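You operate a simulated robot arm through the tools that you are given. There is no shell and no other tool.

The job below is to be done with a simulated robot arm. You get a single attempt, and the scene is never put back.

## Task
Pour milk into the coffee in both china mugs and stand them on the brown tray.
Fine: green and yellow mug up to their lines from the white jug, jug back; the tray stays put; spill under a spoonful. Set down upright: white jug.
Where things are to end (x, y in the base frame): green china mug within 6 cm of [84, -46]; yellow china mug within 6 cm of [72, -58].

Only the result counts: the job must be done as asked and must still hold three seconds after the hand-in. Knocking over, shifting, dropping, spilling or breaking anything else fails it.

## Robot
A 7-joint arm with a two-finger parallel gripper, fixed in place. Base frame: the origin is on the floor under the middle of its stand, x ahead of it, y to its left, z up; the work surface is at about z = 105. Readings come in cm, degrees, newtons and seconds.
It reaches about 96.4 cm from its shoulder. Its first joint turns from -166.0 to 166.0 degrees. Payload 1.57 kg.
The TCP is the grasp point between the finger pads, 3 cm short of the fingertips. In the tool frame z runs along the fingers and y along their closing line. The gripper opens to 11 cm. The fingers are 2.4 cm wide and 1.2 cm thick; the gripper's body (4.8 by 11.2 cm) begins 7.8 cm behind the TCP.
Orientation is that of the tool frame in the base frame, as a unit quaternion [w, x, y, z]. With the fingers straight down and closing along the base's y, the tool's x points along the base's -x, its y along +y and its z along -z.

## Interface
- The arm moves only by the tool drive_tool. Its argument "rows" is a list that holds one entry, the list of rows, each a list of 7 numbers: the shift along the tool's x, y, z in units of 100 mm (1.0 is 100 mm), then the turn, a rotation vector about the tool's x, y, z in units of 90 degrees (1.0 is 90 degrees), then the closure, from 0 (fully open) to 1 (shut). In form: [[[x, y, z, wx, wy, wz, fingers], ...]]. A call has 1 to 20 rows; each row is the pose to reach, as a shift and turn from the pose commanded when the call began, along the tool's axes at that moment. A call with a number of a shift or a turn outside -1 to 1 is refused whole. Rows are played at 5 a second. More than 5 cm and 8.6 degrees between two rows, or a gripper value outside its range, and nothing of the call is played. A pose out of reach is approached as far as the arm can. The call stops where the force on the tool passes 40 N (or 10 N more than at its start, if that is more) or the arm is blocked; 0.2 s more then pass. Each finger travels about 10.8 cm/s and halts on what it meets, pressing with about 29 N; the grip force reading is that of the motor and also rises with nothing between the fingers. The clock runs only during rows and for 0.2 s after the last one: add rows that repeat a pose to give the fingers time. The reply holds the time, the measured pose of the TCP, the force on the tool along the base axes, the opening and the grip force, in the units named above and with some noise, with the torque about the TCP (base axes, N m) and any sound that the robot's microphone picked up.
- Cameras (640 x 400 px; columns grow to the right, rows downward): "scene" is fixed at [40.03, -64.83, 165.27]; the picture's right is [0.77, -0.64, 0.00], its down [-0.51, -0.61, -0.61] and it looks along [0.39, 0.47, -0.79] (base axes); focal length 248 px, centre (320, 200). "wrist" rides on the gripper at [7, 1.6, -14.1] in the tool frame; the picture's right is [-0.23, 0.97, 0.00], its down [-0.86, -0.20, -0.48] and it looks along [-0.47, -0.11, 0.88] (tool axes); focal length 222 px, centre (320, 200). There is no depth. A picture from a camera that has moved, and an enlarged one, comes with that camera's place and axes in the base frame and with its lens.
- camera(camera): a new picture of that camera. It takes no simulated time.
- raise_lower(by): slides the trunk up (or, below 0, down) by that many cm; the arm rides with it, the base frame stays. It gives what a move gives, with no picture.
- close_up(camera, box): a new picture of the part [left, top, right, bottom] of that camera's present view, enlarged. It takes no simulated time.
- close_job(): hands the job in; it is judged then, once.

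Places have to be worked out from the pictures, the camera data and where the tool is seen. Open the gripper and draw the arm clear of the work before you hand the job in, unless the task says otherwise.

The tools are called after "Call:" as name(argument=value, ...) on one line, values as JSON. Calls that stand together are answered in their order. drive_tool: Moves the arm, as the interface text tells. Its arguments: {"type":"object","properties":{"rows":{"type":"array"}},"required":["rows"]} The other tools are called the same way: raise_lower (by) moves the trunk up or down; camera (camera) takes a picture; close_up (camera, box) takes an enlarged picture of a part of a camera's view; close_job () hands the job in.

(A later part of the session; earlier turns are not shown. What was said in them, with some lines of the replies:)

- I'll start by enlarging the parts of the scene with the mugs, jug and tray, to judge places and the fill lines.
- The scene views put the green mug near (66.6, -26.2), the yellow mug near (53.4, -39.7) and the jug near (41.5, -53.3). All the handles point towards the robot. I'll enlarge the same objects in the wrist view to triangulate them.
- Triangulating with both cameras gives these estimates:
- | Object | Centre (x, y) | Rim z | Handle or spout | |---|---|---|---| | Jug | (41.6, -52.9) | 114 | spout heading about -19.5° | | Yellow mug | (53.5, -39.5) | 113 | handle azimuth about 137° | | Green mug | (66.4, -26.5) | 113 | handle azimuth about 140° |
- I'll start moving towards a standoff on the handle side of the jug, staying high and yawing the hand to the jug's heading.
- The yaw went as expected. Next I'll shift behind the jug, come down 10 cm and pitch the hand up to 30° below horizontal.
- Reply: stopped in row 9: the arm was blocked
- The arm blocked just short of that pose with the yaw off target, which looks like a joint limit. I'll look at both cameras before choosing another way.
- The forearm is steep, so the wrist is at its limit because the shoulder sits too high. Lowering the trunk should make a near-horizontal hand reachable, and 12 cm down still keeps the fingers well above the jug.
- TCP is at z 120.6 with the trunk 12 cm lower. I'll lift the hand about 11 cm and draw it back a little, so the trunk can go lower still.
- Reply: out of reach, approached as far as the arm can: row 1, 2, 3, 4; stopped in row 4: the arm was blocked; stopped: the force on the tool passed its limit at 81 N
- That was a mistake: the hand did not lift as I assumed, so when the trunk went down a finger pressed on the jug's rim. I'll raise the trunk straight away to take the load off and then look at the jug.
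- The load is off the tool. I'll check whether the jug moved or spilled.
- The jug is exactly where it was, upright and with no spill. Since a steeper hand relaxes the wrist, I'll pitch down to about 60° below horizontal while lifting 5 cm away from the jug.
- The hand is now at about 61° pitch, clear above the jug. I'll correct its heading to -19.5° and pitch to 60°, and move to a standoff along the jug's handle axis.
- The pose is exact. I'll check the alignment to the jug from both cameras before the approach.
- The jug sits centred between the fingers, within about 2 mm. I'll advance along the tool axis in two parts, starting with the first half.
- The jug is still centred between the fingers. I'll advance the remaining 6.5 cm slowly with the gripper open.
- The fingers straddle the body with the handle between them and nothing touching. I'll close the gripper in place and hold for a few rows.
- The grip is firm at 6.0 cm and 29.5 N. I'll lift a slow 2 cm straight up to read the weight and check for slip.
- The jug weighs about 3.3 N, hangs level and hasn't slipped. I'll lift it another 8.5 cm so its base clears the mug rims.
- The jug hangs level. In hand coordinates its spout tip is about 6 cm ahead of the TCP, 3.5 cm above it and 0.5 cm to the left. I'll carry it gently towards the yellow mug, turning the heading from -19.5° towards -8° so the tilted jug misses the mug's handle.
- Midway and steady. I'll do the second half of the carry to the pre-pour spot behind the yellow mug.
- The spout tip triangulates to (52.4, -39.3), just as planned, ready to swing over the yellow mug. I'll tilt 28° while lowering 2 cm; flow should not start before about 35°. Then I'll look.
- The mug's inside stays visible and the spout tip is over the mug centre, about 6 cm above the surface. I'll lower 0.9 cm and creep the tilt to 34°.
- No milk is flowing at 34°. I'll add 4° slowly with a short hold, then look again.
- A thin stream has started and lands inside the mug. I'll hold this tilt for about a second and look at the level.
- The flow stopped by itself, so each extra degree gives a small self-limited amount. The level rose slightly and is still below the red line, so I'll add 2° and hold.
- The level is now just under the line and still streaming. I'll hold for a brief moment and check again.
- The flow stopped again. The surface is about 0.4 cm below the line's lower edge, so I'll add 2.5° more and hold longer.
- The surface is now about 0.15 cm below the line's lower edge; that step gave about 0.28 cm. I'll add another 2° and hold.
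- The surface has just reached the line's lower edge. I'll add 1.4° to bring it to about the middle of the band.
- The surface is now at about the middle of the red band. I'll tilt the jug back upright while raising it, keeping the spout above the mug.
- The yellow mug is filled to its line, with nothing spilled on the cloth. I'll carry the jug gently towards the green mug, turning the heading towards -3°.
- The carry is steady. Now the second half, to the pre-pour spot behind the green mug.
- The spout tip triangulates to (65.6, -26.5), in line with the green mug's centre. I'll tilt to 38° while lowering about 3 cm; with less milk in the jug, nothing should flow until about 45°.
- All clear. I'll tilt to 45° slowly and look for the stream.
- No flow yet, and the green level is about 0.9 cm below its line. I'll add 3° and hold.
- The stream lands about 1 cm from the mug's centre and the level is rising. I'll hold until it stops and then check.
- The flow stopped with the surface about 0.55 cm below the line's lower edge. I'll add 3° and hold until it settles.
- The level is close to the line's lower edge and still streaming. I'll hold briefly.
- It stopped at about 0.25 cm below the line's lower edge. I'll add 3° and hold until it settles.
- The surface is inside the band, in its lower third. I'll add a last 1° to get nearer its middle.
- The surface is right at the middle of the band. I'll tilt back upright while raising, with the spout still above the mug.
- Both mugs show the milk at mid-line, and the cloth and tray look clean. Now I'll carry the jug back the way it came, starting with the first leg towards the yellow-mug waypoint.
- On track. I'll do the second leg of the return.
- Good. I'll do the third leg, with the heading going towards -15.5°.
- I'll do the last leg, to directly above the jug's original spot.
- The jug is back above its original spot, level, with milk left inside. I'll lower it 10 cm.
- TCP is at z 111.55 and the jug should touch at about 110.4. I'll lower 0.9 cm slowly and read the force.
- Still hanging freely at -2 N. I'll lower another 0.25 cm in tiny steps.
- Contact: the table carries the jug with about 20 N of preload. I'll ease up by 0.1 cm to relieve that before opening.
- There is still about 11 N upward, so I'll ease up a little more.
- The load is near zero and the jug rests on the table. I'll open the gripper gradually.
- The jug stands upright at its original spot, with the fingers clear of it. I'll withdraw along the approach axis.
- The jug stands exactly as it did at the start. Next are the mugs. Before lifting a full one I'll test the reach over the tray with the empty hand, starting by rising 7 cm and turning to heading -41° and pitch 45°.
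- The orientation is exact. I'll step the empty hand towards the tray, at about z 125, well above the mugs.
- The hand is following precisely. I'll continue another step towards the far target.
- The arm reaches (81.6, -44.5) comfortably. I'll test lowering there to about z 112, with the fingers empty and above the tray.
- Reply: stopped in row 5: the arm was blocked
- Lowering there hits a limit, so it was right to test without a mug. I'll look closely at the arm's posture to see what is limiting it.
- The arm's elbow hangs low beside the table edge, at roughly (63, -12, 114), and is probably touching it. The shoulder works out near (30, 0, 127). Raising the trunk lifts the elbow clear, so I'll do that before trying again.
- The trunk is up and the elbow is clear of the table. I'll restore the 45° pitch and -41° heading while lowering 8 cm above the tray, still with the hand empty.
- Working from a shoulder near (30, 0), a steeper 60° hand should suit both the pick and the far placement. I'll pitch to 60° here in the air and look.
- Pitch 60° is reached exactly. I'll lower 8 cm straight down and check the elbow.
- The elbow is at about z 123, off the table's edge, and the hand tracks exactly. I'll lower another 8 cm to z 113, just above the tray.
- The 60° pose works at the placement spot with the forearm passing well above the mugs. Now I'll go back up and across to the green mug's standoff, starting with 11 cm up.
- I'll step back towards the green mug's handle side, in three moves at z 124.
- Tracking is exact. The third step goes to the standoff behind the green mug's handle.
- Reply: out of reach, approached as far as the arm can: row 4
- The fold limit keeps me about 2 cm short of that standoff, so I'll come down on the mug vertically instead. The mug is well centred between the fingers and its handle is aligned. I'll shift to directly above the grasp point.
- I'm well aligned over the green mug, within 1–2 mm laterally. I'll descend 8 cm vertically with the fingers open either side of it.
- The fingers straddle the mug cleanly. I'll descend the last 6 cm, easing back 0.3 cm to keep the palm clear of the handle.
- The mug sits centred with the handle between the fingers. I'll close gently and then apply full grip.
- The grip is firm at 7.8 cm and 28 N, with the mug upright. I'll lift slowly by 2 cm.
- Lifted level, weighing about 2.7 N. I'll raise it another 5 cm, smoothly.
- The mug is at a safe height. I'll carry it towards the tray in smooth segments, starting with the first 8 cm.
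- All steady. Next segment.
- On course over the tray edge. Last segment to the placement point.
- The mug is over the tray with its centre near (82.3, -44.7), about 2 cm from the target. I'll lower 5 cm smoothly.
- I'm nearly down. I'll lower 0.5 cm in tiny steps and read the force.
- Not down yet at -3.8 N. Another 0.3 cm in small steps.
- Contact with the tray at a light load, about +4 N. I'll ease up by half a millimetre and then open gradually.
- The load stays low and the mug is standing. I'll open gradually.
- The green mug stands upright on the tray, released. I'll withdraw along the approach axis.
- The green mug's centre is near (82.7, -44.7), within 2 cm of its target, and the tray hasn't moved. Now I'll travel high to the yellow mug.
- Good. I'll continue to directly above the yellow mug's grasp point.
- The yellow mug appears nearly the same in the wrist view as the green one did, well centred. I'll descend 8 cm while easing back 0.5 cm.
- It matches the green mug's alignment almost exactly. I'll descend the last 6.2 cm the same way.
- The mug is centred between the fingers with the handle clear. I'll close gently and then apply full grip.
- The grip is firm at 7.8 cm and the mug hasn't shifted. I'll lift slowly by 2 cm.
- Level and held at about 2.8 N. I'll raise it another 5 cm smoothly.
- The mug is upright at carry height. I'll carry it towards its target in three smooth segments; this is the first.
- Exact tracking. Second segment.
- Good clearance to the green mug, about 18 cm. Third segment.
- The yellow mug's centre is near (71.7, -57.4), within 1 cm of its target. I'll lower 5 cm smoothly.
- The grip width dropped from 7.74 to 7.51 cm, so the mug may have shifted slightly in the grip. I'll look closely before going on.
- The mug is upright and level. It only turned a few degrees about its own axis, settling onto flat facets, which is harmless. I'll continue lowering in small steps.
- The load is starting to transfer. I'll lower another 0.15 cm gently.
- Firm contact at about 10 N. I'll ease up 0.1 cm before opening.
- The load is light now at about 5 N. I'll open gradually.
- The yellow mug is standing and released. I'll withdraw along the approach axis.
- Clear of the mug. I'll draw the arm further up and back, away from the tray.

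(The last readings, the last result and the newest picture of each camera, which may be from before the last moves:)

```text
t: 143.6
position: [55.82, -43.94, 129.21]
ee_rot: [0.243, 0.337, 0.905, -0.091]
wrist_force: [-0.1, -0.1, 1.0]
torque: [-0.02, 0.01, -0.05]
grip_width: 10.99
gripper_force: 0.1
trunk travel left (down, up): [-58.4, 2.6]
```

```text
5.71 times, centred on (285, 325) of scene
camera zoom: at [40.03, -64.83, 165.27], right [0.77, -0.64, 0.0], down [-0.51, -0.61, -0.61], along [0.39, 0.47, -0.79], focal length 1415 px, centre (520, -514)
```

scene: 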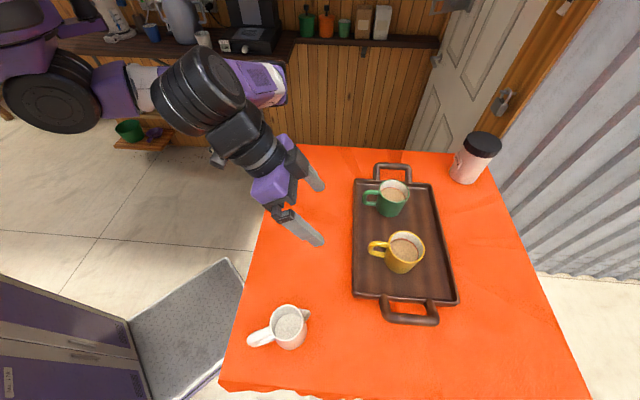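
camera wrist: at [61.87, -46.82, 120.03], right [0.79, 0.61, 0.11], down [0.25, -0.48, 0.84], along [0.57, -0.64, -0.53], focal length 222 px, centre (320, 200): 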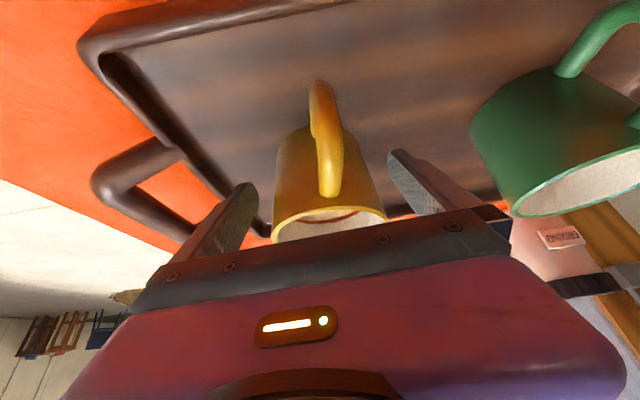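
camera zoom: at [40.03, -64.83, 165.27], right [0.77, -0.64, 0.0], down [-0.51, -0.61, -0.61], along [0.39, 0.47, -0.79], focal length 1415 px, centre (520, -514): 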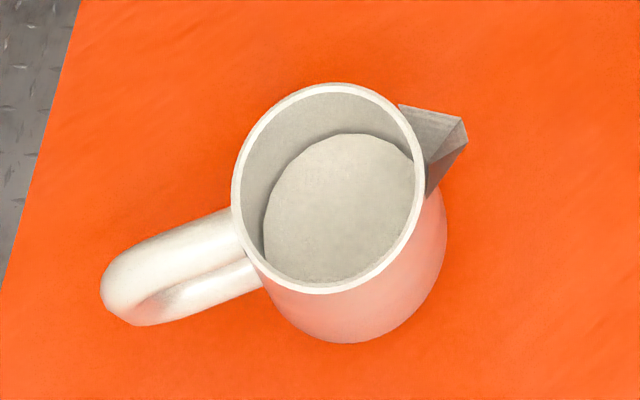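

Both mugs stand upright on the tray and the tray and jug are where they were. I'll take a last look at the fill levels before handing in.

Call:
close_up(camera="scene", box=[375, 175, 415, 210])

Call:
close_up(camera="scene", box=[380, 225, 430, 270])

Call:
camera(camera="wrist")

```text
11.43 times, centred on (395, 192) of scene
camera zoom: at [40.03, -64.83, 165.27], right [0.77, -0.64, 0.0], down [-0.51, -0.61, -0.61], along [0.39, 0.47, -0.79], focal length 2830 px, centre (-537, 286)
```

zoom: 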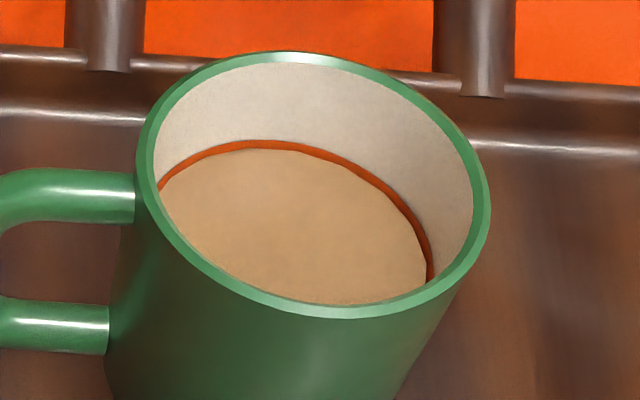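

```text
8.89 times, centred on (405, 248) of scene
camera zoom: at [40.03, -64.83, 165.27], right [0.77, -0.64, 0.0], down [-0.51, -0.61, -0.61], along [0.39, 0.47, -0.79], focal length 2201 px, centre (-436, -222)
```

zoom: 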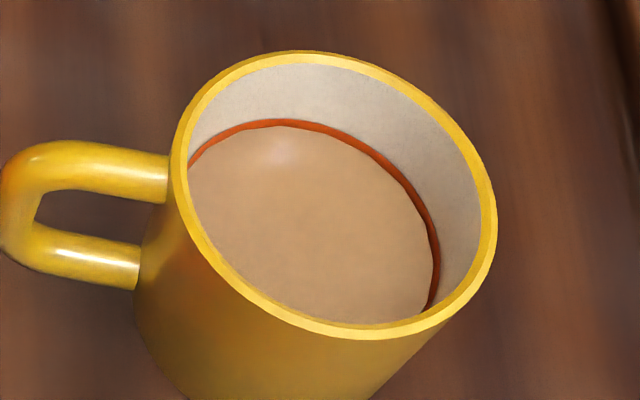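

```text
taken
camera wrist: at [47.09, -34.11, 137.97], right [0.79, 0.61, 0.11], down [0.25, -0.48, 0.84], along [0.57, -0.63, -0.53], focal length 222 px, centre (320, 200)
```

wrist: 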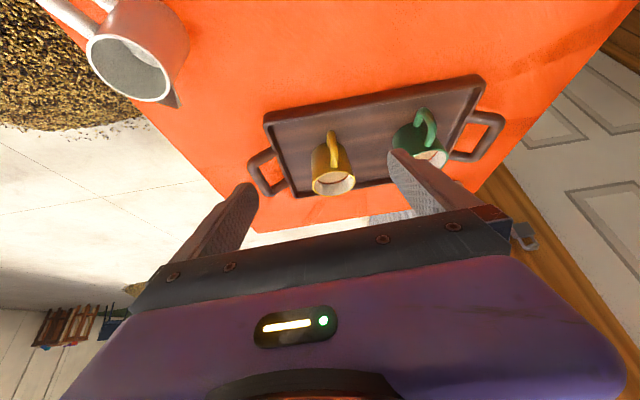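

Both surfaces sit on their red lines and both mugs are upright on the tray, near (82.4, -45.1) and (71.9, -57.4). The jug stands at its original place, nothing is spilled, and the open gripper is well clear, so I'm handing the job in.

Call:
close_job()

```text
The job is handed in.
```

I poured milk into both mugs up to their lines and stood them on the brown tray. The job is handed in; I haven't had a verdict back.

| Item | Where it ended (estimated from the cameras) | Required |
|---|---|---|
| Green mug | about (82.4, -45.1), roughly 2 cm from target | within 6 cm of (84, -46) |
| Yellow mug | about (71.9, -57.4), under 1 cm from target | within 6 cm of (72, -58) |
| White jug | upright at its original spot | put back, upright |

- **Fill:** in both mugs the surface sits within the red line band, close to its middle.
- **Spill and tray:** I saw no milk on the cloth or tray, and the tray had not moved in the final pictures.
- **Finger on the jug's rim:** early on, I lowered the trunk before checking that the hand had risen. A finger pressed on the jug's rim, peaking at 81 N. The jug did not move, spill or show damage.
- **Arm blocked over the tray:** it blocked once while I tested the reach there with the hand empty, probably with the elbow against the table edge. Nothing on the table moved.
- **Yellow mug turned slightly:** it turned a few degrees in the grip on its way down, but stayed upright.
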